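You operate a simulated robot arm through the tools that you are given. There is no shell and no other tool.

You are at the controls of a simulated robot arm. One attempt, no reset.

Task
Close up the overfull tank and drain it down to the Fill band.
Fine: lid shut, then air off and shutter to 0 %; spill nothing and close the tank valve.

It is judged by the outcome, as a careful person would: the job done as asked, and still so three seconds after it is handed in. It fails if anything else is knocked over, pushed out of place, dropped, spilled or broken. Lids that push on must go on centred and level and be pressed home; caps that screw on are set level and turned clockwise until they are tight.

Robot
A 7-joint arm with a two-finger parallel gripper, fixed in place. Base frame: the origin is at the foot of the arm, x ahead of it, y to its left, z up. Readings come in mm, degrees, newtons and seconds.
Its first joint turns from -166.0 to 166.0 degrees. Payload 4.4 kg.
Tool frame: the origin (TCP) lies between the finger pads and is the grasp point; the fingertips stand 23 mm ahead of it; z points along the fingers, y is the line along which they close. The gripper opens to 94 mm. The fingers are 38 mm wide and 10 mm thick; the gripper's body (54 by 96 mm) begins 39 mm behind the TCP.
Orientation is that of the tool frame in the base frame, as a unit quaternion [w, x, y, z]. With the fingers straight down and closing along the base's y, the tool's x points along the base's -x, its y along +y and its z along -z.

Tools
- The arm moves only by the tool send_rows. Its argument "deltas" is one flat list of numbers, 7 for each row, row after row: the shift along the tool's x, y, z in mm, then the turn, a rotation vector about the tool's x, y, z in degrees, then the finger opening in mm, from 0 to 94. In form: [dx, dy, dz, wx, wy, wz, claw, dx, dy, dz, wx, wy, wz, claw, ...]. A call has 1 to 20 rows; each row shifts and turns the commanded pose from where the row before left it, along the tool's axes as they then stand. Each row takes 0.2 s and may step no farther than 50 mm and 8.6 degrees from the row before; otherwise, or with a gripper value out of range, the whole call is refused. Where a pose cannot be reached the arm comes as near as it can. A force on the tool above 90 N (or 10 N above the force at the start of the call, whichever is more), or a blocked arm, ends the call early, and 0.2 s more pass. The fingers move at their own pace (about 72 mm/s each) and stop on an object; they squeeze with about 34 N. The grip force told is the motor's: it shows also when the fingers shut on nothing. Time passes only in rows, and 0.2 s behind the last, so rows that do not move let the fingers close. The reply holds the time, the measured pose of the TCP, the force on the tool along the base axes, the opening and the grip force, in the units named above and with some noise, with the torque about the TCP (base axes, N m) and any sound that the robot's microphone picked up.
- Cameras (640 x 400 px; columns grow to the right, rows downward): "scene" is fixed at [226.8, 655.9, 1419.5]; the picture's right is [-0.45, -0.89, 0.00], its down [-0.46, 0.23, -0.86] and it looks along [0.77, -0.38, -0.52] (base axes); focal length 338 px, centre (320, 200). "wrist" rides on the gripper at [86, 16, -75] in the tool frame; the picture's right is [-0.18, 0.98, 0.00], its down [-0.58, -0.11, -0.81] and it looks along [-0.79, -0.15, 0.59] (tool axes); focal length 243 px, centre (320, 200). There is no depth. A picture from a camera that has moved, and an enlarged one, comes with that camera's place and axes in the base frame and with its lens. The place of the scene camera against the robot may be out by one fixed shift of up to 12 mm in any direction.
- capture(camera): a new picture of that camera. It takes no simulated time.
- enlarge(camera, box): a new picture of the part [left, top, right, bottom] of that camera's present view, enlarged. It takes no simulated time.
- sign_off(): hands the job in; it is judged then, once.

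Places have to be worked out from the pictures, the camera data and where the tool is seen. Open the gripper and draw the arm clear of the work before you hand the job in, unless the task says otherwise.

The tools are called after "Call:" as name(argument=value, ...) on one line, values as JSON. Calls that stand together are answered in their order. send_rows: Moves the arm, as the interface text tells. Its arguments: {"type":"object","properties":{"deltas":{"type":"array","items":{"type":"number"}}},"required":["deltas"]} The other tools are called the same way: capture (camera) takes a picture; enlarge (camera, box) takes an enlarged picture of a part of a camera's view; sign_off () hands the job in.

At the start:

```text
clock: 0.0
tcp_pos: [769.3, 181.3, 1255.8]
tcp_rot: [0.001, 0.0, 1.0, 0.0]
wrist_force: [-0.8, -0.2, 0.2]
ft_torque: [0.0, 0.0, -0.03]
opening: 94.1
grasp_force: 0.0
```

scene: 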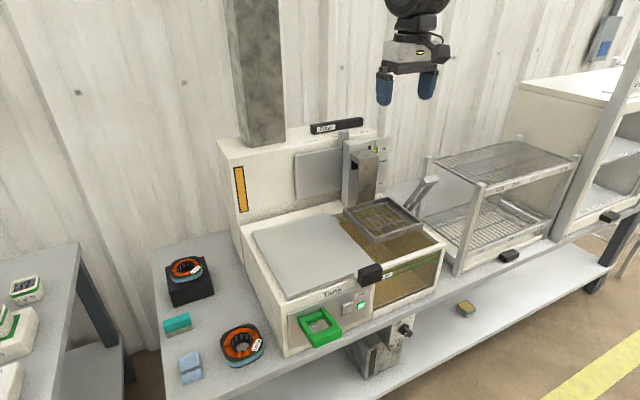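
wrist: 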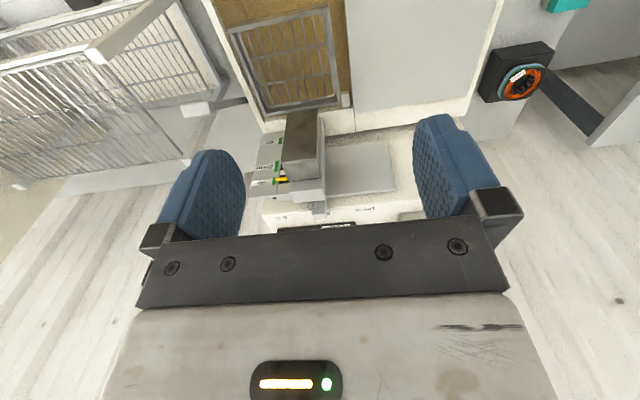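

I'll look at the scene in detail before moving anything.

Call:
enlarge(camera="scene", box=[220, 100, 460, 250])

Call:
enlarge(camera="scene", box=[260, 230, 460, 380])

Call:
enlarge(camera="scene", box=[290, 110, 410, 200])

Call:
enlarge(camera="wrist", box=[220, 0, 500, 240])

```text
2.67 times, centred on (340, 175) of scene
camera zoom: at [226.8, 655.9, 1419.5], right [-0.45, -0.89, 0.0], down [-0.46, 0.23, -0.86], along [0.77, -0.38, -0.52], focal length 901 px, centre (267, 267)
```

zoom: 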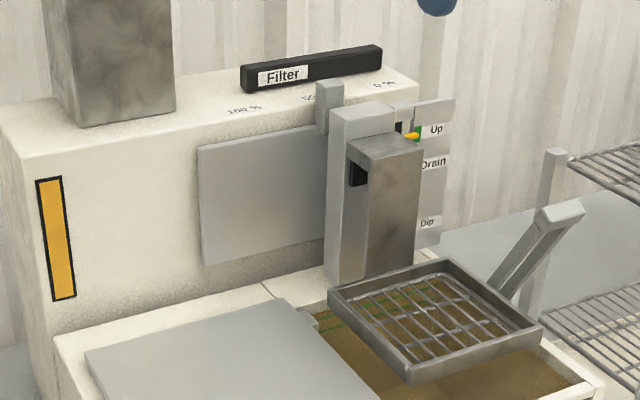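

```text
2.67 times, centred on (360, 305) of scene
camera zoom: at [226.8, 655.9, 1419.5], right [-0.45, -0.89, 0.0], down [-0.46, 0.23, -0.86], along [0.77, -0.38, -0.52], focal length 901 px, centre (213, -80)
```

zoom: 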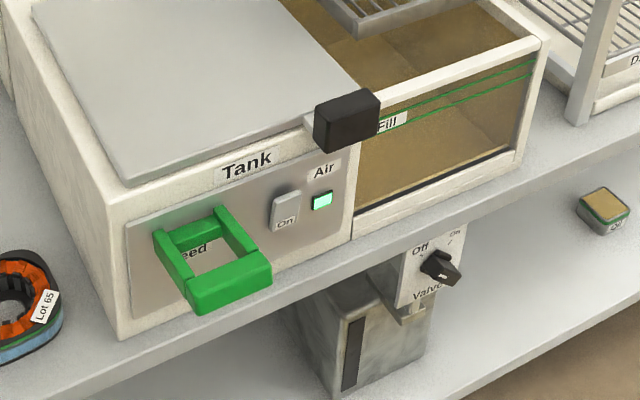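

```text
4.44 times, centred on (350, 155) of scene
camera zoom: at [226.8, 655.9, 1419.5], right [-0.45, -0.89, 0.0], down [-0.46, 0.23, -0.86], along [0.77, -0.38, -0.52], focal length 1502 px, centre (187, 400)
```

zoom: 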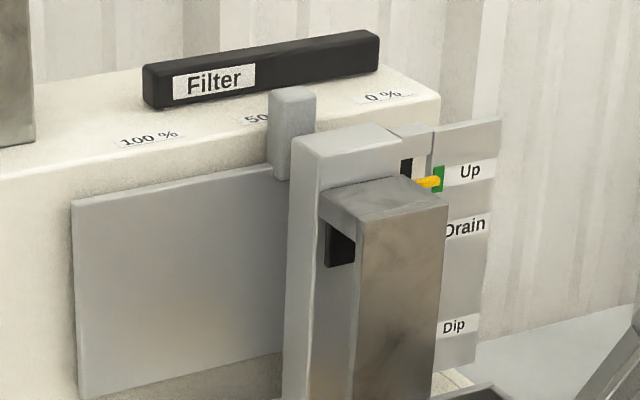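

```text
1.67 times, centred on (360, 120) of wrist
camera zoom: at [683.1, 198.4, 1329.9], right [0.18, 0.98, 0.0], down [0.58, -0.11, 0.81], along [0.79, -0.15, -0.59], focal length 404 px, centre (253, 333)
```

zoom: 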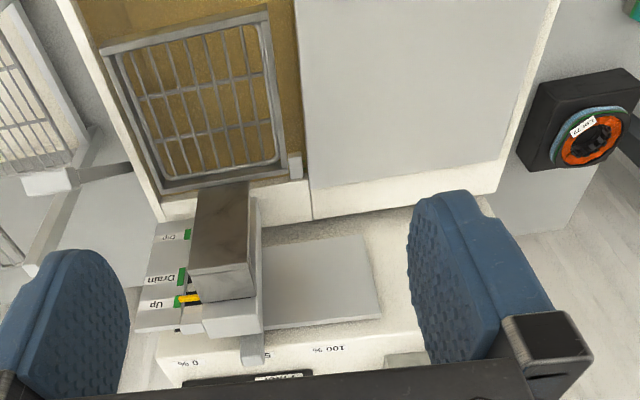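

The scene shows a tank whose front faces the robot. A sliding lid with a black handle covers its left half, and the basket sits at "Up" over the open half. I'll back the arm away from it at height so the wrist camera can see the tank front.

Call:
send_rows(deltas=[35, -4, 20, 0, 0, 0, 94, 35, -4, 20, 0, 0, 0, 94, 35, -4, 20, 0, 0, 0, 94, 35, -4, 20, 0, 0, 0, 94, 35, -4, 20, 0, 0, 0, 94, 35, -4, 20, 0, 0, 0, 94, 35, -4, 20, 0, 0, 0, 94, 35, -4, 20, 0, 0, 0, 94])

Call:
capture(camera="wrist")

Call:
capture(camera="scene")

```text
clock: 1.8
tcp_pos: [486.9, 148.5, 1094.2]
tcp_rot: [0.0, 0.0, 1.0, 0.0]
wrist_force: [-0.8, -0.6, -0.1]
ft_torque: [0.0, -0.03, 0.02]
opening: 93.9
grasp_force: 0.1
```

```text
taken
camera wrist: at [400.9, 165.5, 1169.1], right [0.18, 0.98, 0.0], down [0.58, -0.11, 0.81], along [0.79, -0.15, -0.59], focal length 243 px, centre (320, 200)
```

wrist: 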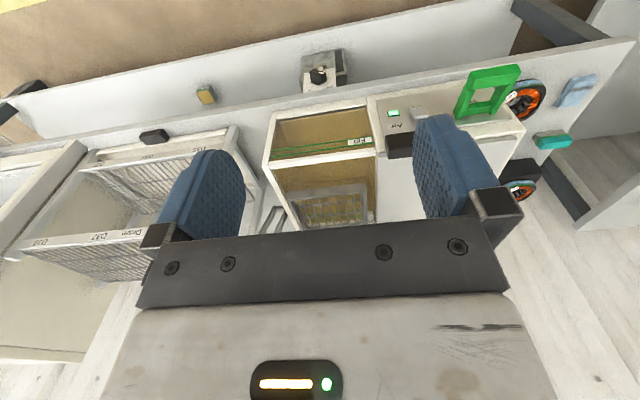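

```text
taken
```

scene: 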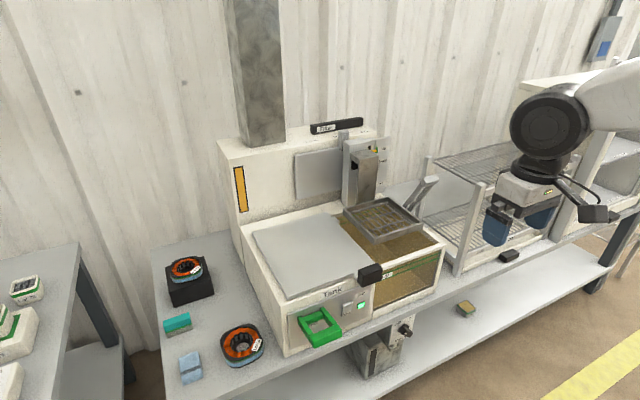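

The wrist camera now sees the tank front, upside down. I'll enlarge the front panel, the valve and the open half of the tank.

Call:
enlarge(camera="wrist", box=[240, 30, 400, 130])

Call:
enlarge(camera="wrist", box=[240, 90, 400, 240])

Call:
enlarge(camera="wrist", box=[360, 60, 540, 180])

Call:
enlarge(camera="scene", box=[340, 300, 430, 390])

Call:
enlarge(camera="scene", box=[330, 180, 450, 310])

```text
4.00 times, centred on (320, 80) of wrist
camera zoom: at [400.9, 165.5, 1169.1], right [0.18, 0.98, 0.0], down [0.58, -0.11, 0.81], along [0.79, -0.15, -0.59], focal length 970 px, centre (320, 680)
```

zoom: 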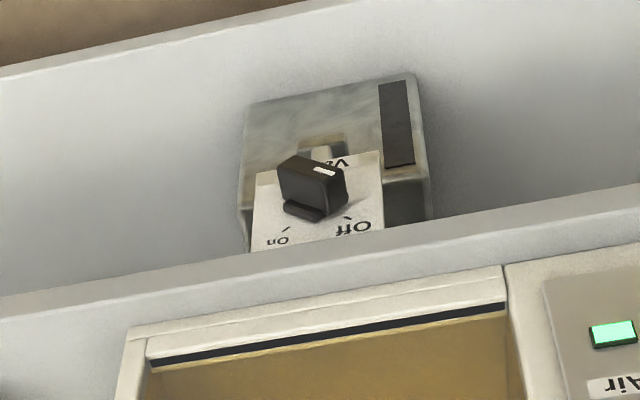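

```text
2.67 times, centred on (320, 165) of wrist
camera zoom: at [400.9, 165.5, 1169.1], right [0.18, 0.98, 0.0], down [0.58, -0.11, 0.81], along [0.79, -0.15, -0.59], focal length 647 px, centre (320, 293)
```

zoom: 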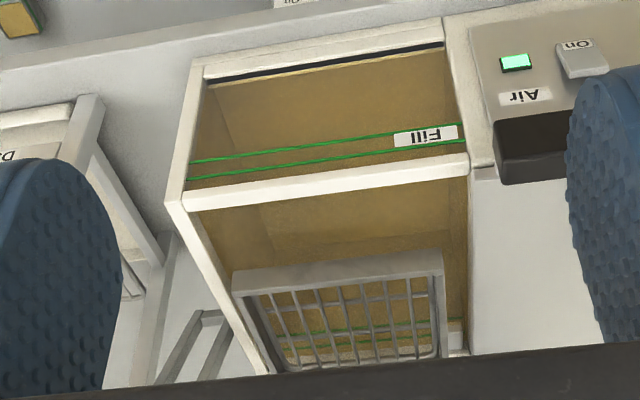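

```text
3.33 times, centred on (450, 120) of wrist
camera zoom: at [400.9, 165.5, 1169.1], right [0.18, 0.98, 0.0], down [0.58, -0.11, 0.81], along [0.79, -0.15, -0.59], focal length 809 px, centre (-113, 467)
```

zoom: 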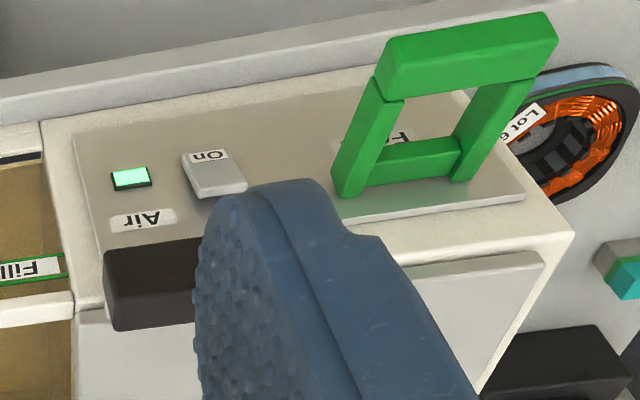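

```text
4.44 times, centred on (385, 345) of scene
camera zoom: at [226.8, 655.9, 1419.5], right [-0.45, -0.89, 0.0], down [-0.46, 0.23, -0.86], along [0.77, -0.38, -0.52], focal length 1502 px, centre (31, -444)
```

zoom: 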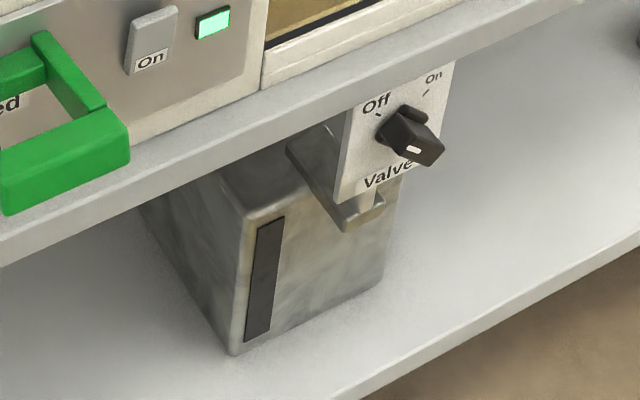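

```text
3.08 times, centred on (390, 245) of scene
camera zoom: at [226.8, 655.9, 1419.5], right [-0.45, -0.89, 0.0], down [-0.46, 0.23, -0.86], along [0.77, -0.38, -0.52], focal length 1040 px, centre (105, 62)
```

zoom: 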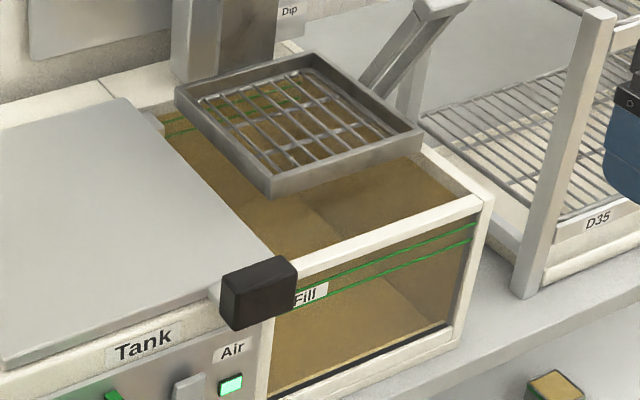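

The lid handle is at roughly (740, 260, 805) in both views. I'll move closer so the wrist camera can view the handle and lid edge from nearby.

Call:
send_rows(deltas=[-17, 23.4, 31.2, 0, 0, 0, 94, -17, 23.4, 31.2, 0, 0, 0, 94, -17, 23.4, 31.2, 0, 0, 0, 94, -17, 23.4, 31.2, 0, 0, 0, 94, -17, 23.4, 31.2, 0, 0, 0, 94, -17, 23.4, 31.2, 0, 0, 0, 94])

Call:
capture(camera="wrist")

Call:
enlarge(camera="wrist", box=[200, 40, 440, 240])

Call:
capture(camera="scene")

```text
clock: 3.2
tcp_pos: [587.5, 290.5, 909.1]
tcp_rot: [0.0, 0.0, 1.0, 0.0]
wrist_force: [0.1, -0.7, -1.0]
ft_torque: [-0.02, -0.01, 0.0]
opening: 93.8
grasp_force: 0.1
```

```text
taken
camera wrist: at [501.9, 307.0, 983.2], right [0.18, 0.98, 0.0], down [0.58, -0.11, 0.81], along [0.79, -0.15, -0.59], focal length 243 px, centre (320, 200)
```

wrist: 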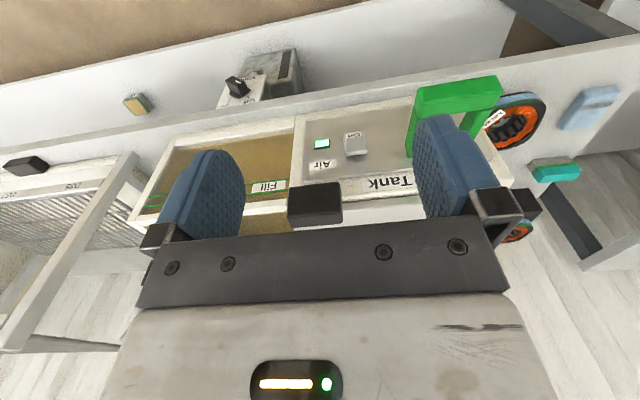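

```text
2.00 times, centred on (320, 140) of wrist
camera zoom: at [501.9, 307.0, 983.2], right [0.18, 0.98, 0.0], down [0.58, -0.11, 0.81], along [0.79, -0.15, -0.59], focal length 485 px, centre (320, 320)
```

zoom: 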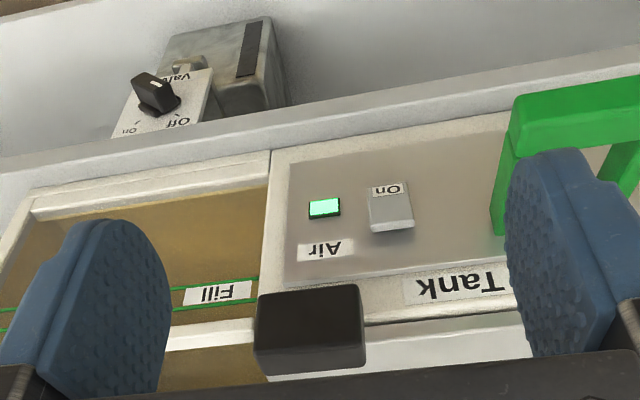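

```text
taken
```

scene: 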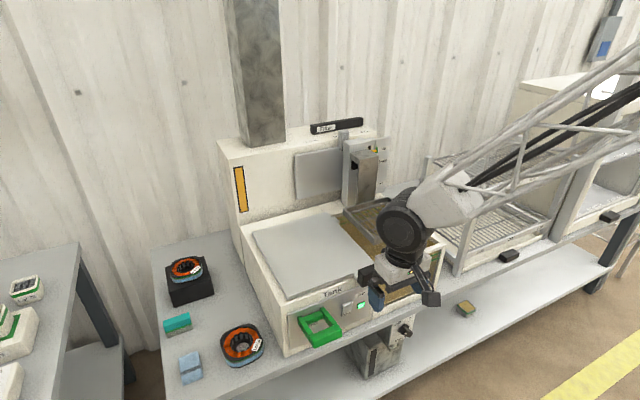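

The handle block works out at about x 711–744, y 231–292, z 804–840, since two wrist views agree. I'll shift right to triangulate the tank rim, basket height and valve knob before touching anything.

Call:
send_rows(deltas=[-3, -42.5, 0, 0, 0, 0, 94, -3, -42.5, 0, 0, 0, 0, 94, -3, -42.5, 0, 0, 0, 0, 94, -3, -42.5, 0, 0, 0, 0, 94])

Call:
capture(camera="wrist")

Call:
enlarge(camera="wrist", box=[230, 40, 430, 240])

Call:
enlarge(camera="wrist", box=[240, 20, 400, 120])

```text
clock: 4.2
tcp_pos: [603.4, 122.0, 908.8]
tcp_rot: [-0.001, 0.0, 1.0, 0.001]
wrist_force: [0.2, 0.0, 0.7]
ft_torque: [0.01, 0.02, 0.02]
opening: 94.0
grasp_force: 0.0
```

```text
taken
camera wrist: at [517.9, 137.7, 983.4], right [0.18, 0.98, 0.0], down [0.58, -0.11, 0.81], along [0.79, -0.15, -0.59], focal length 243 px, centre (320, 200)
```

wrist: 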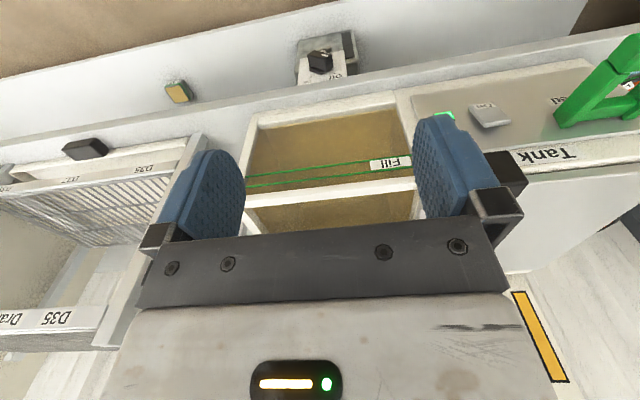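

```text
2.00 times, centred on (330, 140) of wrist
camera zoom: at [517.9, 137.7, 983.4], right [0.18, 0.98, 0.0], down [0.58, -0.11, 0.81], along [0.79, -0.15, -0.59], focal length 485 px, centre (300, 320)
```

zoom: 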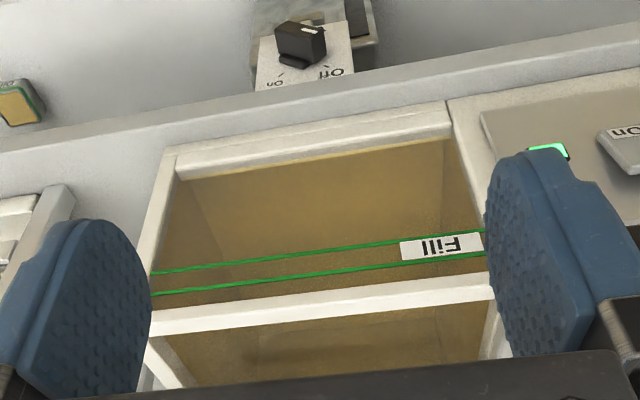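

```text
4.00 times, centred on (320, 70) of wrist
camera zoom: at [517.9, 137.7, 983.4], right [0.18, 0.98, 0.0], down [0.58, -0.11, 0.81], along [0.79, -0.15, -0.59], focal length 970 px, centre (320, 720)
```

zoom: 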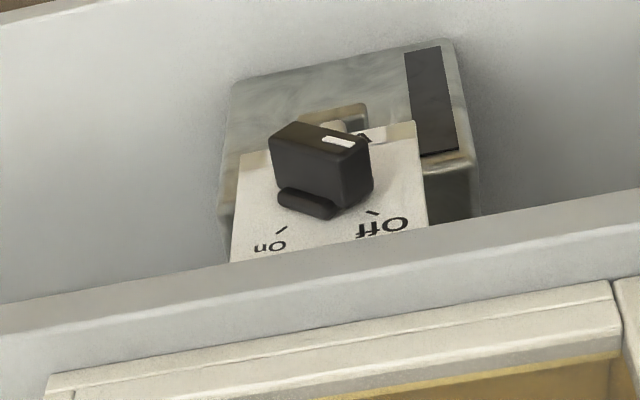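

The rim top comes out near z 798 at x 743–768, so the lid handle sits in front of the rim with its bottom near z 804. The valve pointer is at "Off". I'll close the fingers and move to the left of the lid handle, just above its height.

Call:
send_rows(deltas=[-20.3, 35.5, 0, 0, 0, 0, 0, -20.3, 35.5, 0, 0, 0, 0, 0, -20.3, 35.5, 0, 0, 0, 0, 0, -20.3, 35.5, 0, 0, 0, 0, 0, -20.3, 35.5, 0, 0, 0, 0, 0, -20.3, 35.5, 0, 0, 0, 0, 0])

Call:
capture(camera="wrist")

Call:
enlarge(camera="scene", box=[300, 180, 460, 320])

```text
clock: 5.6
tcp_pos: [724.3, 331.5, 908.3]
tcp_rot: [0.0, 0.0, 1.0, 0.0]
wrist_force: [0.3, 0.5, 0.2]
ft_torque: [0.02, -0.01, 0.02]
opening: 0.0
grasp_force: 34.5
```

```text
taken
camera wrist: at [638.3, 349.7, 982.8], right [0.18, 0.98, 0.0], down [0.58, -0.11, 0.81], along [0.79, -0.15, -0.59], focal length 243 px, centre (320, 200)
```

wrist: 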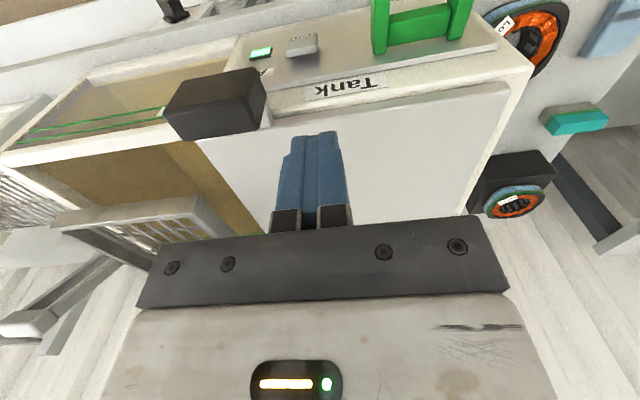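

```text
2.86 times, centred on (380, 250) of scene
camera zoom: at [226.8, 655.9, 1419.5], right [-0.45, -0.89, 0.0], down [-0.46, 0.23, -0.86], along [0.77, -0.38, -0.52], focal length 966 px, centre (149, 57)
```

zoom: 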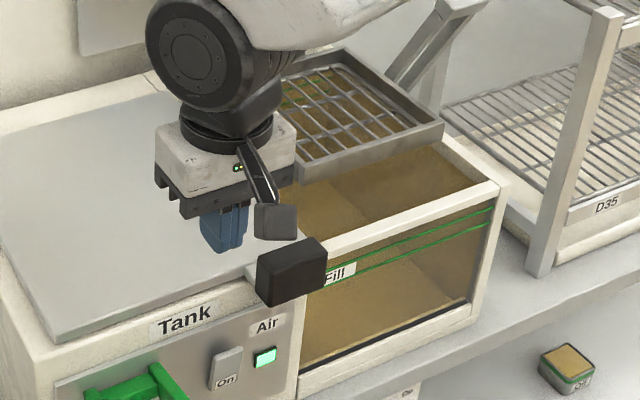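

The closed fingers are to the left of and above the handle. I'll enlarge this wrist view to confirm the handle's edges and the lid height before going down.

Call:
enlarge(camera="wrist", box=[150, 40, 390, 190])

Call:
enlarge(camera="wrist", box=[0, 120, 280, 300])

```text
2.67 times, centred on (270, 115) of wrist
camera zoom: at [638.3, 349.7, 982.8], right [0.18, 0.98, 0.0], down [0.58, -0.11, 0.81], along [0.79, -0.15, -0.59], focal length 647 px, centre (453, 427)
```

zoom: 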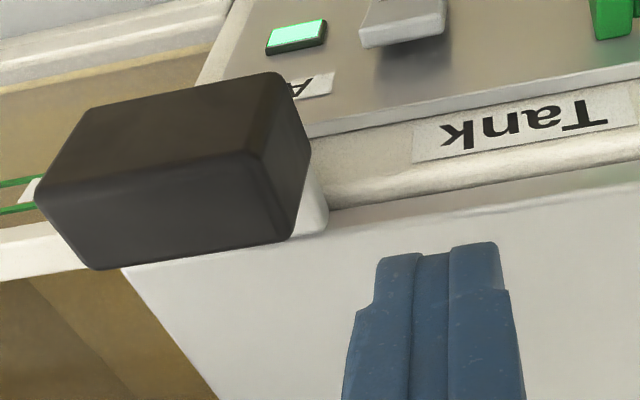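

```text
2.22 times, centred on (140, 210) of wrist
camera zoom: at [638.3, 349.7, 982.8], right [0.18, 0.98, 0.0], down [0.58, -0.11, 0.81], along [0.79, -0.15, -0.59], focal length 539 px, centre (720, 178)
```

zoom: 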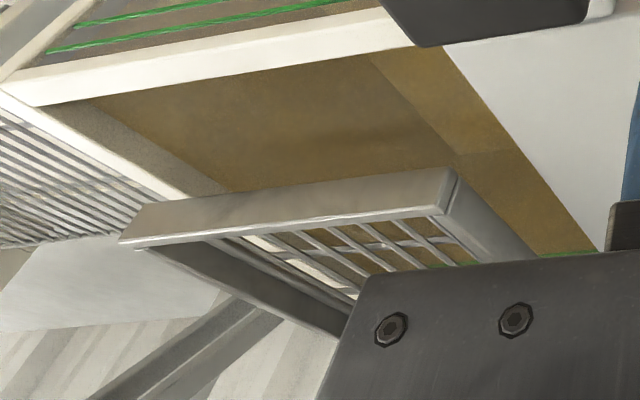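

The basket's bottom edge is near z 832, above the lid plane, so the lid can slide under it. The handle spans roughly x 706–738 and z 808–846, so I'll lower the closed fingers beside its left face at x≈718, tips near z 822.

Call:
send_rows(deltas=[3, 0, 32, 0, 0, 0, 0, 3, 0, 31, 0, 0, 0, 0])

Call:
enlarge(camera="wrist", box=[150, 40, 390, 190])

Call:
enlarge(camera="scene", box=[300, 180, 460, 320])

```text
clock: 6.2
tcp_pos: [717.7, 332.1, 842.7]
tcp_rot: [0.0, 0.0, 1.0, 0.001]
wrist_force: [0.3, 0.4, 0.1]
ft_torque: [-0.01, 0.01, 0.02]
opening: 0.0
grasp_force: 34.2
```

```text
2.67 times, centred on (270, 115) of wrist
camera zoom: at [632.5, 349.5, 918.4], right [0.18, 0.98, 0.0], down [0.58, -0.11, 0.81], along [0.79, -0.15, -0.59], focal length 647 px, centre (453, 427)
```

zoom: 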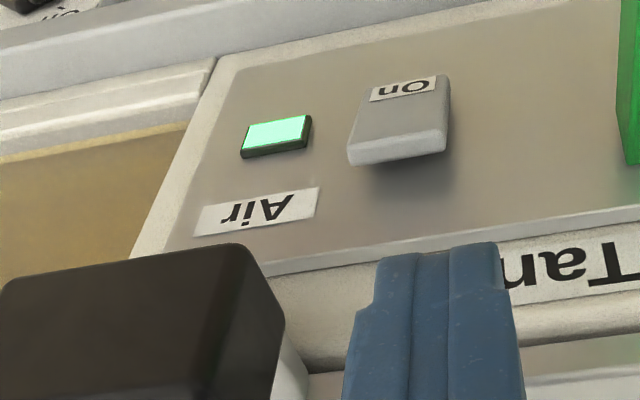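

```text
2.86 times, centred on (380, 250) of scene
camera zoom: at [226.8, 655.9, 1419.5], right [-0.45, -0.89, 0.0], down [-0.46, 0.23, -0.86], along [0.77, -0.38, -0.52], focal length 966 px, centre (149, 57)
```

zoom: 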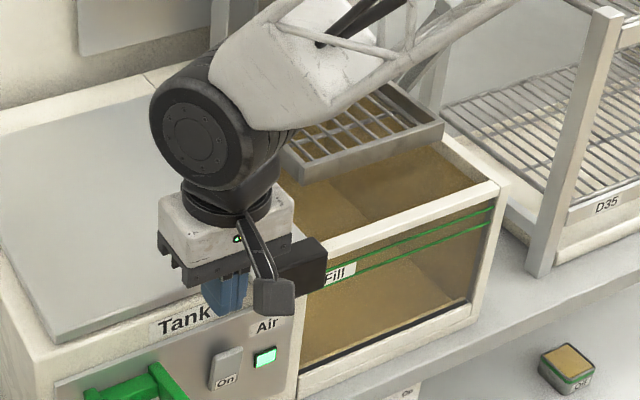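

The fingers are beside the handle with no contact. The rocker's top end sticks out and "On" is at its bottom, so the top is what to press later. I'll push the handle to the right (-y) in small steps.

Call:
send_rows(deltas=[0, -15, 0, 0, 0, 0, 0, 0, -10, 0, 0, 0, 0, 0, 0, -8, 0, 0, 0, 0, 0, 0, -8, 0, 0, 0, 0, 0, 0, -8, 0, 0, 0, 0, 0, 0, -8, 0, 0, 0, 0, 0, 0, -8, 0, 0, 0, 0, 0])

Call:
enlarge(camera="scene", box=[280, 160, 460, 320])

Call:
capture(camera="wrist")

```text
clock: 7.8
tcp_pos: [718.6, 269.5, 845.3]
tcp_rot: [0.0, 0.001, 1.0, -0.001]
wrist_force: [0.9, 3.3, 1.4]
ft_torque: [0.0, 0.03, 0.02]
opening: 0.0
grasp_force: 33.3
```

```text
2.50 times, centred on (370, 240) of scene
camera zoom: at [226.8, 655.9, 1419.5], right [-0.45, -0.89, 0.0], down [-0.46, 0.23, -0.86], along [0.77, -0.38, -0.52], focal length 845 px, centre (195, 100)
```

zoom: 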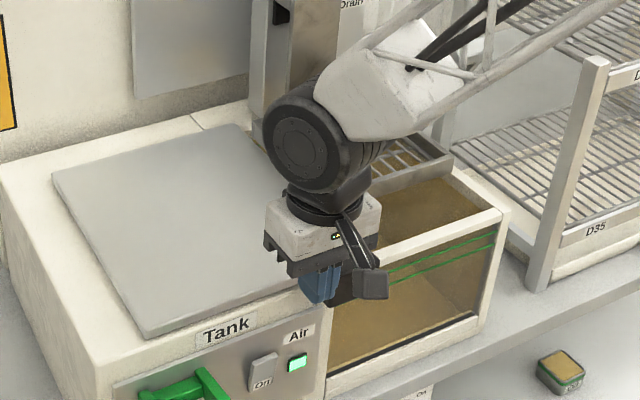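

```text
taken
camera wrist: at [632.0, 285.0, 919.7], right [0.18, 0.98, 0.0], down [0.58, -0.11, 0.81], along [0.79, -0.15, -0.59], focal length 243 px, centre (320, 200)
```

wrist: 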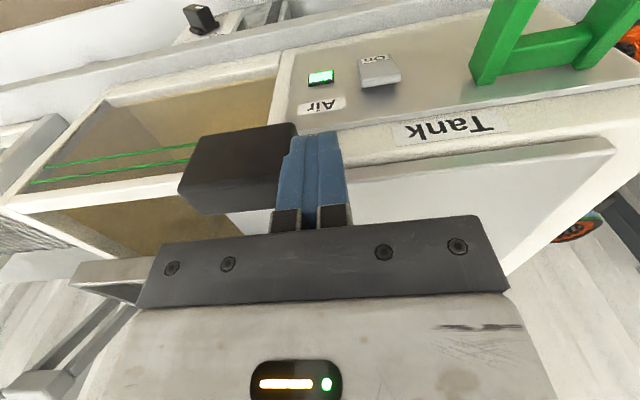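

The lid is sliding freely with about 3 N of force. I'll keep pushing in 10 mm steps.

Call:
send_rows(deltas=[0, -10, 0, 0, 0, 0, 0, 0, -10, 0, 0, 0, 0, 0, 0, -10, 0, 0, 0, 0, 0, 0, -10, 0, 0, 0, 0, 0, 0, -10, 0, 0, 0, 0, 0, 0, -10, 0, 0, 0, 0, 0, 0, -10, 0, 0, 0, 0, 0, 0, -10, 0, 0, 0, 0, 0, 0, -10, 0, 0, 0, 0, 0, 0, -10, 0, 0, 0, 0, 0])

Call:
enlarge(camera="scene", box=[280, 160, 460, 320])

Call:
capture(camera="wrist")

```text
clock: 10.0
tcp_pos: [717.6, 168.3, 846.7]
tcp_rot: [0.0, 0.0, 1.0, 0.0]
wrist_force: [0.4, 2.3, -0.1]
ft_torque: [0.02, 0.0, 0.02]
opening: 0.2
grasp_force: 34.0
```

```text
2.50 times, centred on (370, 240) of scene
camera zoom: at [226.8, 655.9, 1419.5], right [-0.45, -0.89, 0.0], down [-0.46, 0.23, -0.86], along [0.77, -0.38, -0.52], focal length 845 px, centre (195, 100)
```

zoom: 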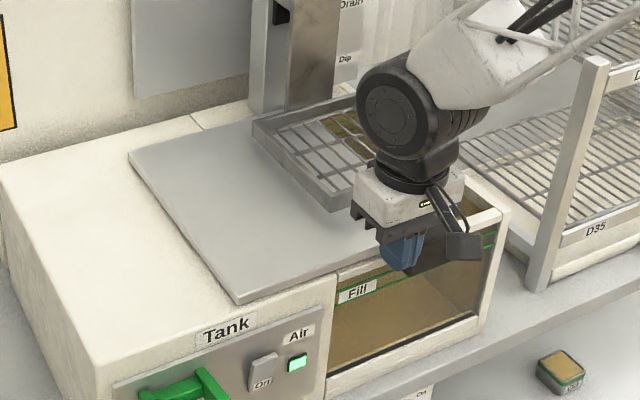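

```text
taken
camera wrist: at [632.4, 184.6, 920.8], right [0.18, 0.98, 0.0], down [0.58, -0.11, 0.81], along [0.79, -0.15, -0.59], focal length 243 px, centre (320, 200)
```

wrist: 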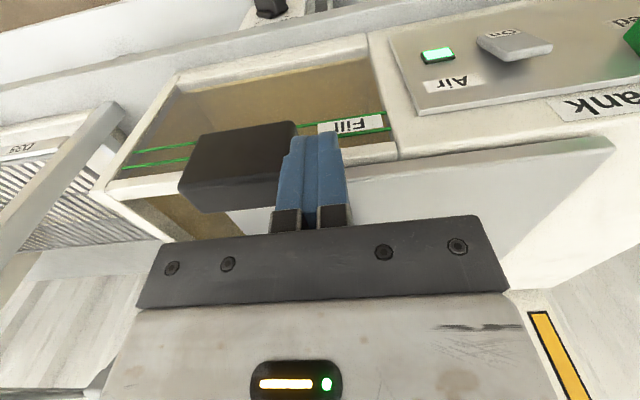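

The lid is passing cleanly under the basket. I'll continue towards the right rim with smaller steps near the end.

Call:
send_rows(deltas=[0, -10, 0, 0, 0, 0, 0, 0, -10, 0, 0, 0, 0, 0, 0, -10, 0, 0, 0, 0, 0, 0, -10, 0, 0, 0, 0, 0, 0, -8, 0, 0, 0, 0, 0, 0, -6, 0, 0, 0, 0, 0])

Call:
enlarge(camera="scene", box=[280, 160, 460, 320])

Call:
capture(camera="wrist")

```text
clock: 11.4
tcp_pos: [720.7, 114.9, 845.2]
tcp_rot: [0.0, 0.001, 1.0, -0.001]
wrist_force: [-0.8, 2.8, -0.9]
ft_torque: [0.02, -0.01, 0.04]
opening: 0.0
grasp_force: 33.9
```

```text
2.50 times, centred on (370, 240) of scene
camera zoom: at [226.8, 655.9, 1419.5], right [-0.45, -0.89, 0.0], down [-0.46, 0.23, -0.86], along [0.77, -0.38, -0.52], focal length 845 px, centre (195, 100)
```

zoom: 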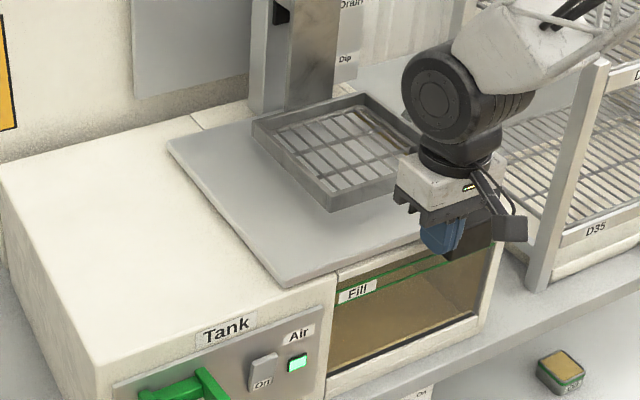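

```text
taken
camera wrist: at [633.1, 130.8, 920.7], right [0.18, 0.98, 0.0], down [0.58, -0.11, 0.81], along [0.79, -0.15, -0.59], focal length 243 px, centre (320, 200)
```

wrist: 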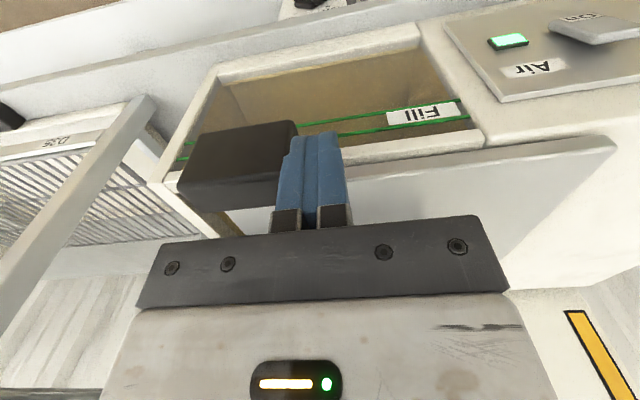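

There's a gap of about 30 mm to the right rim. I'll continue in 5 mm steps and watch the force.

Call:
send_rows(deltas=[0, -5, 0, 0, 0, 0, 0, 0, -5, 0, 0, 0, 0, 0, 0, -5, 0, 0, 0, 0, 0, 0, -5, 0, 0, 0, 0, 0, 0, -4, 0, 0, 0, 0, 0])

Call:
enlarge(camera="scene", box=[280, 160, 460, 320])

Call:
enlarge(camera="wrist", box=[100, 60, 400, 240])

```text
clock: 12.6
tcp_pos: [719.8, 89.9, 843.7]
tcp_rot: [0.001, 0.0, 1.0, 0.0]
wrist_force: [-0.3, 3.1, -1.3]
ft_torque: [0.03, 0.03, 0.02]
opening: 0.0
grasp_force: 34.3
```

```text
2.50 times, centred on (370, 240) of scene
camera zoom: at [226.8, 655.9, 1419.5], right [-0.45, -0.89, 0.0], down [-0.46, 0.23, -0.86], along [0.77, -0.38, -0.52], focal length 845 px, centre (195, 100)
```

zoom: 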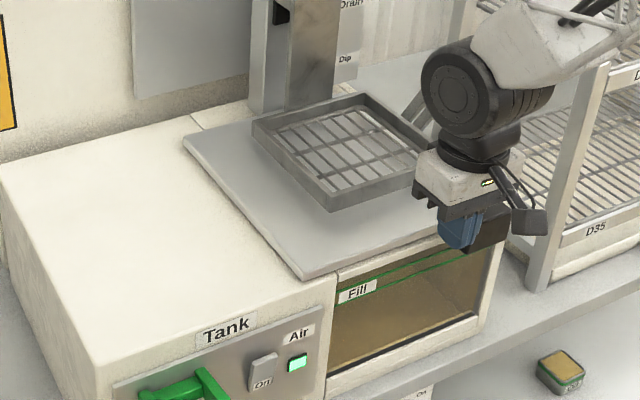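

```text
2.13 times, centred on (250, 150) of wrist
camera zoom: at [632.7, 107.2, 919.4], right [0.18, 0.98, 0.0], down [0.58, -0.11, 0.81], along [0.79, -0.15, -0.59], focal length 518 px, centre (469, 307)
```

zoom: 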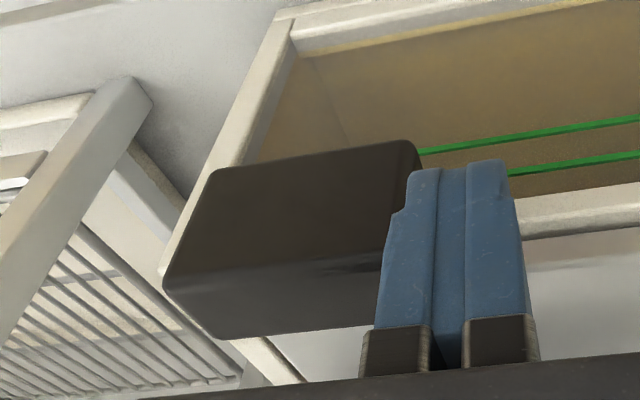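

Still about 3 N and the lid is nearly over the opening. I'll continue in 3 mm steps to find the end stop.

Call:
send_rows(deltas=[0, -3, 0, 0, 0, 0, 0, 0, -3, 0, 0, 0, 0, 0, 0, -3, 0, 0, 0, 0, 0, 0, -2, 0, 0, 0, 0, 0])

Call:
enlarge(camera="scene", box=[280, 160, 460, 320])

Call:
enlarge(camera="wrist", box=[100, 60, 400, 240])

```text
clock: 13.6
tcp_pos: [718.3, 78.3, 844.9]
tcp_rot: [0.0, 0.0, 1.0, 0.0]
wrist_force: [1.7, 3.6, 0.5]
ft_torque: [-0.02, -0.01, 0.0]
opening: 0.0
grasp_force: 33.5
```

```text
2.50 times, centred on (370, 240) of scene
camera zoom: at [226.8, 655.9, 1419.5], right [-0.45, -0.89, 0.0], down [-0.46, 0.23, -0.86], along [0.77, -0.38, -0.52], focal length 845 px, centre (195, 100)
```

zoom: 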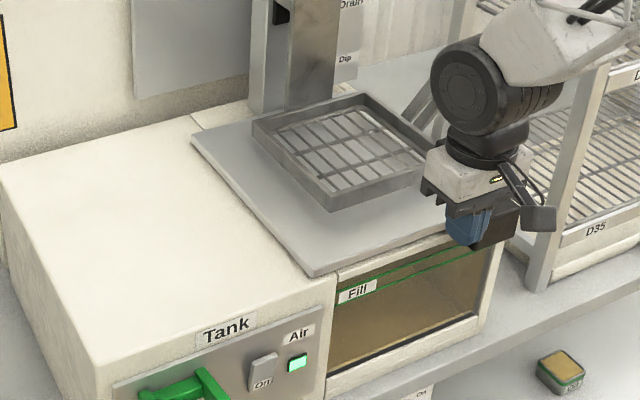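

```text
2.13 times, centred on (250, 150) of wrist
camera zoom: at [633.0, 95.8, 919.0], right [0.18, 0.98, 0.0], down [0.58, -0.11, 0.81], along [0.79, -0.15, -0.59], focal length 518 px, centre (469, 307)
```

zoom: 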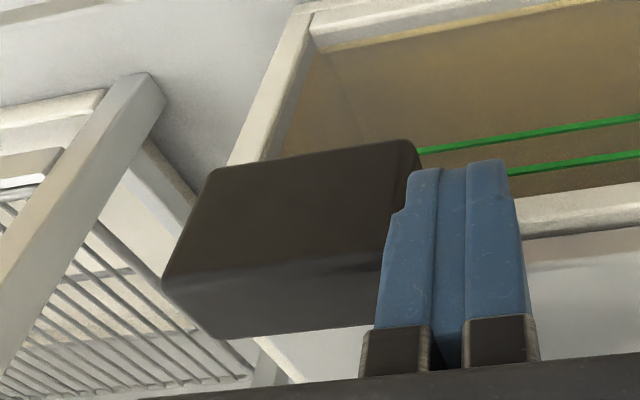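

The end stop hasn't been reached yet. I'll continue with 3 mm steps.

Call:
send_rows(deltas=[0, -3, 0, 0, 0, 0, 0, 0, -3, 0, 0, 0, 0, 0, 0, -3, 0, 0, 0, 0, 0, 0, -3, 0, 0, 0, 0, 0])

Call:
enlarge(camera="scene", box=[280, 160, 460, 320])

Call:
capture(camera="wrist")

```text
clock: 14.6
tcp_pos: [718.3, 67.0, 844.6]
tcp_rot: [0.0, 0.0, 1.0, 0.0]
wrist_force: [-0.6, 2.0, 1.3]
ft_torque: [-0.03, 0.02, 0.0]
opening: 0.0
grasp_force: 34.0
```

```text
2.50 times, centred on (370, 240) of scene
camera zoom: at [226.8, 655.9, 1419.5], right [-0.45, -0.89, 0.0], down [-0.46, 0.23, -0.86], along [0.77, -0.38, -0.52], focal length 845 px, centre (195, 100)
```

zoom: 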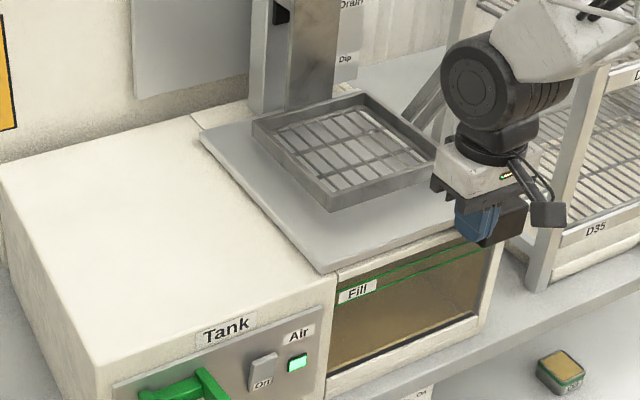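

```text
taken
camera wrist: at [632.7, 83.7, 919.9], right [0.18, 0.98, 0.0], down [0.58, -0.11, 0.81], along [0.79, -0.15, -0.59], focal length 243 px, centre (320, 200)
```

wrist: 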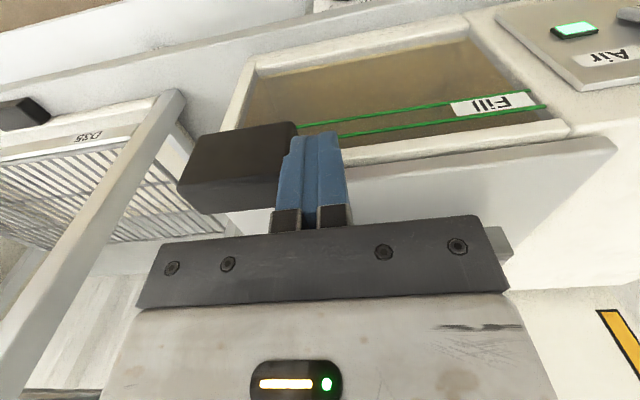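

The lid is still free at about 2–3 N. I'll push on in small steps until the stop.

Call:
send_rows(deltas=[0, -3, 0, 0, 0, 0, 0, 0, -3, 0, 0, 0, 0, 0, 0, -2, 0, 0, 0, 0, 0, 0, -2, 0, 0, 0, 0, 0])

Call:
enlarge(camera="scene", box=[280, 160, 460, 320])

```text
clock: 15.6
tcp_pos: [719.0, 57.5, 845.8]
tcp_rot: [0.0, 0.001, 1.0, 0.0]
wrist_force: [4.9, 12.5, -0.9]
ft_torque: [0.03, 0.0, 0.04]
opening: 0.1
grasp_force: 33.8
```

```text
2.50 times, centred on (370, 240) of scene
camera zoom: at [226.8, 655.9, 1419.5], right [-0.45, -0.89, 0.0], down [-0.46, 0.23, -0.86], along [0.77, -0.38, -0.52], focal length 845 px, centre (195, 100)
```

zoom: 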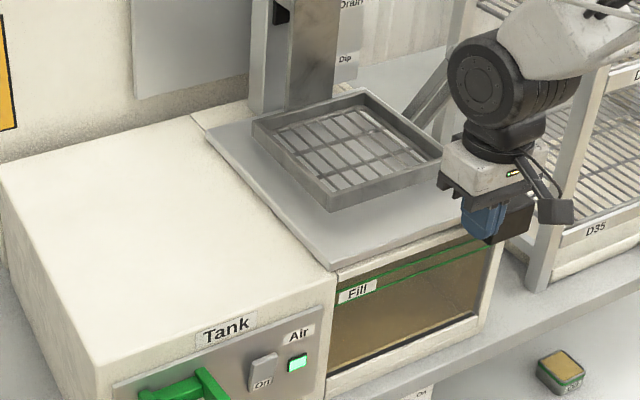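

The force rose to 12.5 N, which looks like the end stop. I'll push one more small step to confirm it.

Call:
send_rows(deltas=[0, -2, 0, 0, 0, 0, 0, 0, -1, 0, 0, 0, 0, 0])

Call:
enlarge(camera="scene", box=[280, 160, 460, 320])

```text
clock: 16.2
tcp_pos: [719.0, 57.4, 845.4]
tcp_rot: [0.0, 0.0, 1.0, 0.0]
wrist_force: [9.0, 88.1, -1.2]
ft_torque: [0.04, -0.02, 0.33]
opening: 0.0
grasp_force: 33.9
```

```text
2.50 times, centred on (370, 240) of scene
camera zoom: at [226.8, 655.9, 1419.5], right [-0.45, -0.89, 0.0], down [-0.46, 0.23, -0.86], along [0.77, -0.38, -0.52], focal length 845 px, centre (195, 100)
```

zoom: 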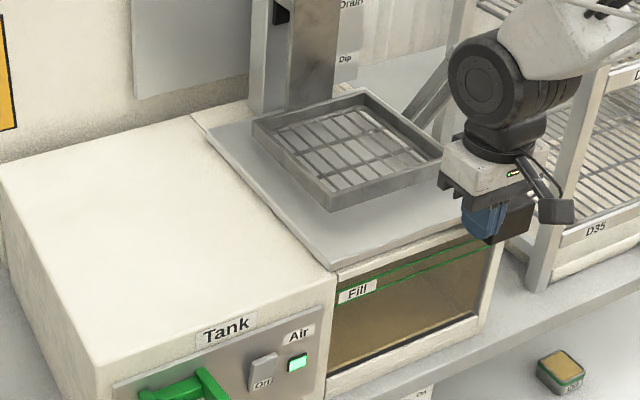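

That's a hard stop: force reached 88 N with no further motion, so the lid is home. I'll back off and lift clear, then check the lid edge.

Call:
send_rows(deltas=[0, 3, 0, 0, 0, 0, 0, 0, 15, 0, 0, 0, 0, 0, 10, 15, 0, 0, 0, 0, 0, 20, 15, -20, 0, 0, 0, 0, 20, 15, -40, 0, 0, 0, 0, 20, 15, -40, 0, 0, 0, 0])

Call:
capture(camera="wrist")

Call:
enlarge(camera="scene", box=[280, 160, 460, 320])

```text
clock: 17.6
tcp_pos: [645.8, 131.5, 947.3]
tcp_rot: [0.0, 0.0, 1.0, 0.0]
wrist_force: [-0.4, -0.2, -0.7]
ft_torque: [0.02, 0.0, -0.01]
opening: 0.0
grasp_force: 34.3
```

```text
taken
camera wrist: at [560.2, 147.9, 1021.4], right [0.18, 0.98, 0.0], down [0.58, -0.11, 0.81], along [0.79, -0.15, -0.59], focal length 243 px, centre (320, 200)
```

wrist: 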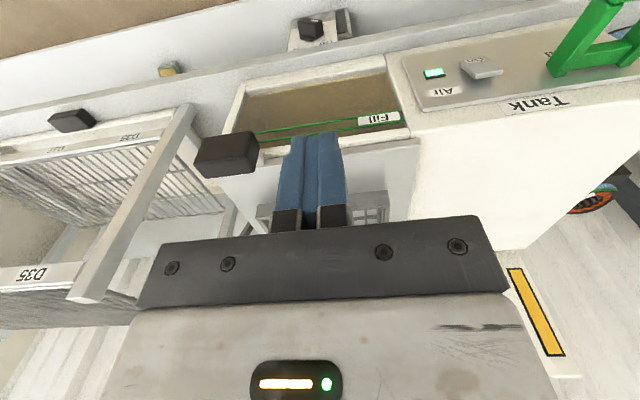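

```text
2.50 times, centred on (370, 240) of scene
camera zoom: at [226.8, 655.9, 1419.5], right [-0.45, -0.89, 0.0], down [-0.46, 0.23, -0.86], along [0.77, -0.38, -0.52], focal length 845 px, centre (195, 100)
```

zoom: 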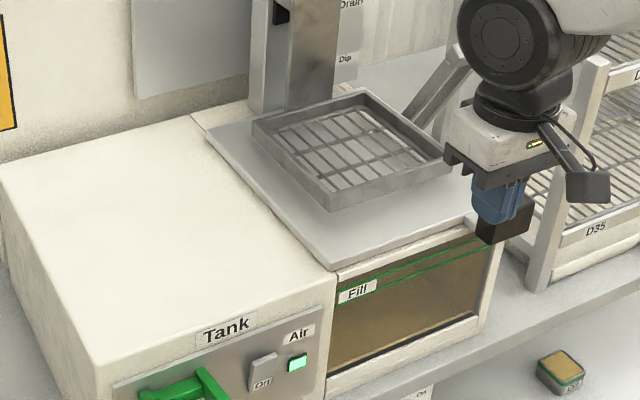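

The lid is shut and held against its stop. Next is the Air rocker, at about (735, 314), with its top protruding near z 742. I'll back off to open space in front of the panel, then turn the tool to point forward with the camera on the right-hand side.

Call:
send_rows(deltas=[24.3, 29.1, 10, 0, 0, 0, 0, 24.3, 29.1, 10, 0, 0, 0, 0, 24.3, 29.1, 10, 0, 0, 0, 0, 24.3, 29.1, 10, 0, 0, 0, 0, 24.3, 29.1, 10, 0, 0, 0, 0, 24.3, 29.1, 10, 0, 0, 0, 0])

Call:
send_rows(deltas=[0, 0, 0, 4.619, -4.619, -4.619, 0, 0, 0, 0, 4.619, -4.619, -4.619, 0, 0, 0, 0, 4.619, -4.619, -4.619, 0, 0, 0, 0, 4.619, -4.619, -4.619, 0, 0, 0, 0, 4.619, -4.619, -4.619, 0, 0, 0, 0, 4.619, -4.619, -4.619, 0, 0, 0, 0, 4.619, -4.619, -4.619, 0, 0, 0, 0, 4.619, -4.619, -4.619, 0, 0, 0, 0, 4.619, -4.619, -4.619, 0, 0, 0, 0, 4.619, -4.619, -4.619, 0, 0, 0, 0, 4.619, -4.619, -4.619, 0, 0, 0, 0, 4.619, -4.619, -4.619, 0, 0, 0, 0, 4.619, -4.619, -4.619, 0, 0, 0, 0, 4.619, -4.619, -4.619, 0, 0, 0, 0, 4.619, -4.619, -4.619, 0])

Call:
capture(camera="wrist")

Call:
capture(camera="scene")

```text
clock: 19.0
tcp_pos: [503.7, 305.8, 886.0]
tcp_rot: [0.0, 0.0, 1.0, 0.0]
wrist_force: [0.1, -0.1, 0.4]
ft_torque: [-0.01, 0.0, 0.01]
opening: 0.2
grasp_force: 33.9
```

```text
clock: 22.2
tcp_pos: [503.6, 307.6, 884.6]
tcp_rot: [-0.5, 0.501, -0.499, 0.5]
wrist_force: [0.6, -0.2, -0.4]
ft_torque: [-0.01, 0.01, 0.02]
opening: 0.0
grasp_force: 34.1
```

```text
taken
camera wrist: at [429.2, 220.5, 868.6], right [0.0, 0.18, -0.98], down [-0.81, 0.58, 0.11], along [0.59, 0.79, 0.15], focal length 243 px, centre (320, 200)
```

wrist: 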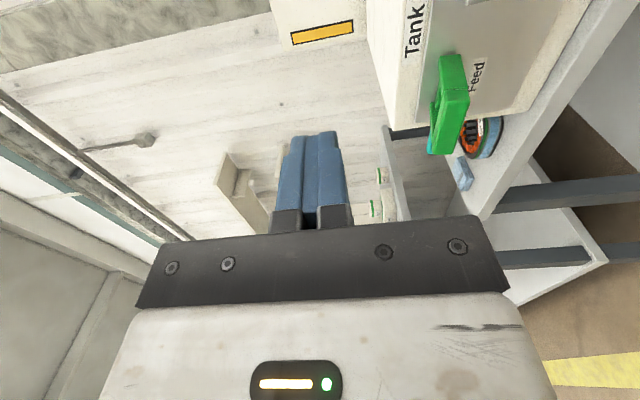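

```text
taken
```

scene: 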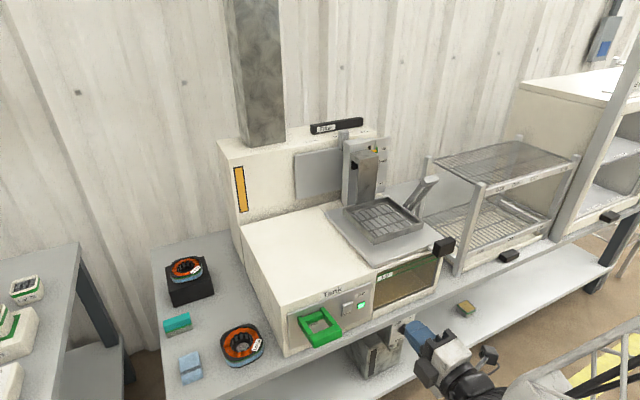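

The orientation is as planned: the tool points along +x with the camera on the right side. The scene view is clear, so I'll check the lid, the rocker and the level before pressing.

Call:
enlarge(camera="scene", box=[330, 180, 470, 310])

Call:
enlarge(camera="scene", box=[290, 270, 390, 350])

Call:
enlarge(camera="wrist", box=[360, 0, 520, 160])

```text
3.08 times, centred on (400, 245) of scene
camera zoom: at [226.8, 655.9, 1419.5], right [-0.45, -0.89, 0.0], down [-0.46, 0.23, -0.86], along [0.77, -0.38, -0.52], focal length 1040 px, centre (74, 62)
```

zoom: 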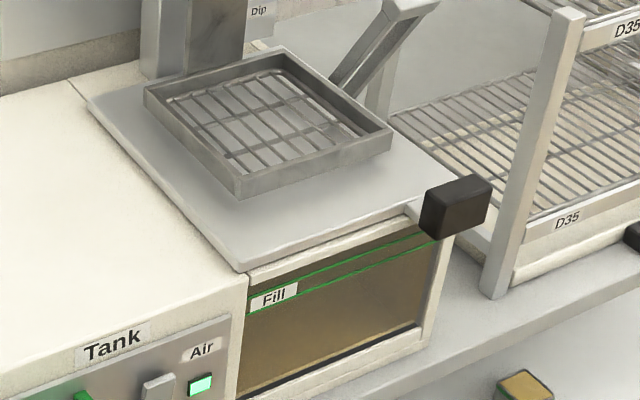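

```text
5.00 times, centred on (340, 310) of scene
camera zoom: at [226.8, 655.9, 1419.5], right [-0.45, -0.89, 0.0], down [-0.46, 0.23, -0.86], along [0.77, -0.38, -0.52], focal length 1690 px, centre (220, -350)
```

zoom: 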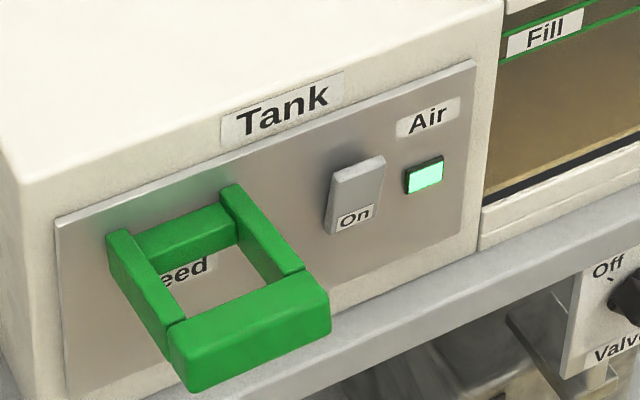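

```text
2.50 times, centred on (440, 80) of wrist
camera zoom: at [429.2, 220.5, 868.6], right [0.0, 0.18, -0.98], down [-0.81, 0.58, 0.11], along [0.59, 0.79, 0.15], focal length 606 px, centre (20, 500)
```

zoom: 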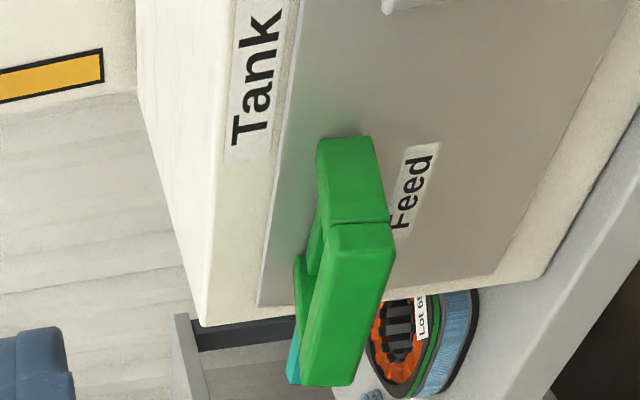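

I see the rocker with its top edge proud of the panel; the Feed handle is well to the left. I'll bring the closed fingertips up to about 45 mm in front of the rocker's top.

Call:
send_rows(deltas=[-1.3, 29.3, 31.2, 0, 0, 0, 0, -1.3, 29.3, 31.2, 0, 0, 0, 0, -1.3, 29.3, 31.2, 0, 0, 0, 0, -1.3, 29.3, 31.2, 0, 0, 0, 0, -1.3, 29.3, 31.2, 0, 0, 0, 0])

Call:
capture(camera="wrist")

Call:
enlarge(camera="scene", box=[290, 240, 410, 350])

```text
clock: 23.4
tcp_pos: [657.9, 314.5, 737.4]
tcp_rot: [0.5, -0.5, 0.501, -0.5]
wrist_force: [0.0, 0.0, -0.3]
ft_torque: [0.03, 0.01, -0.03]
opening: 0.0
grasp_force: 33.9
```

```text
taken
camera wrist: at [584.3, 228.2, 721.8], right [0.0, 0.18, -0.98], down [-0.81, 0.58, 0.11], along [0.59, 0.79, 0.15], focal length 243 px, centre (320, 200)
```

wrist: 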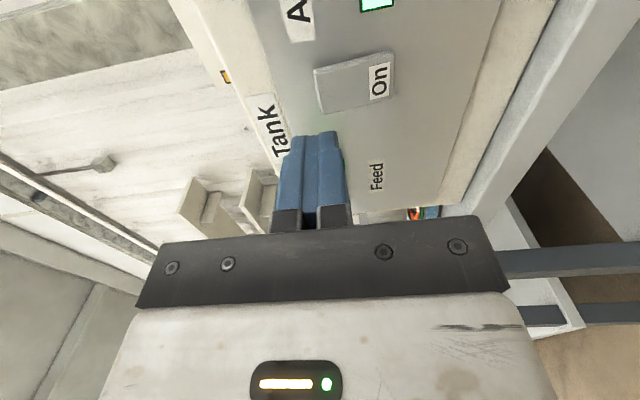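

```text
3.64 times, centred on (350, 295) of scene
camera zoom: at [226.8, 655.9, 1419.5], right [-0.45, -0.89, 0.0], down [-0.46, 0.23, -0.86], along [0.77, -0.38, -0.52], focal length 1229 px, centre (211, -146)
```

zoom: 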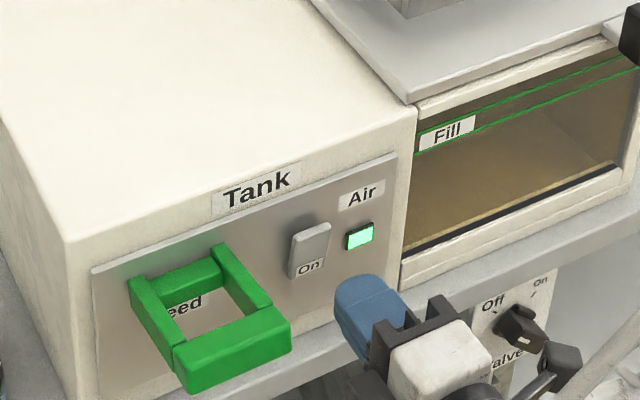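

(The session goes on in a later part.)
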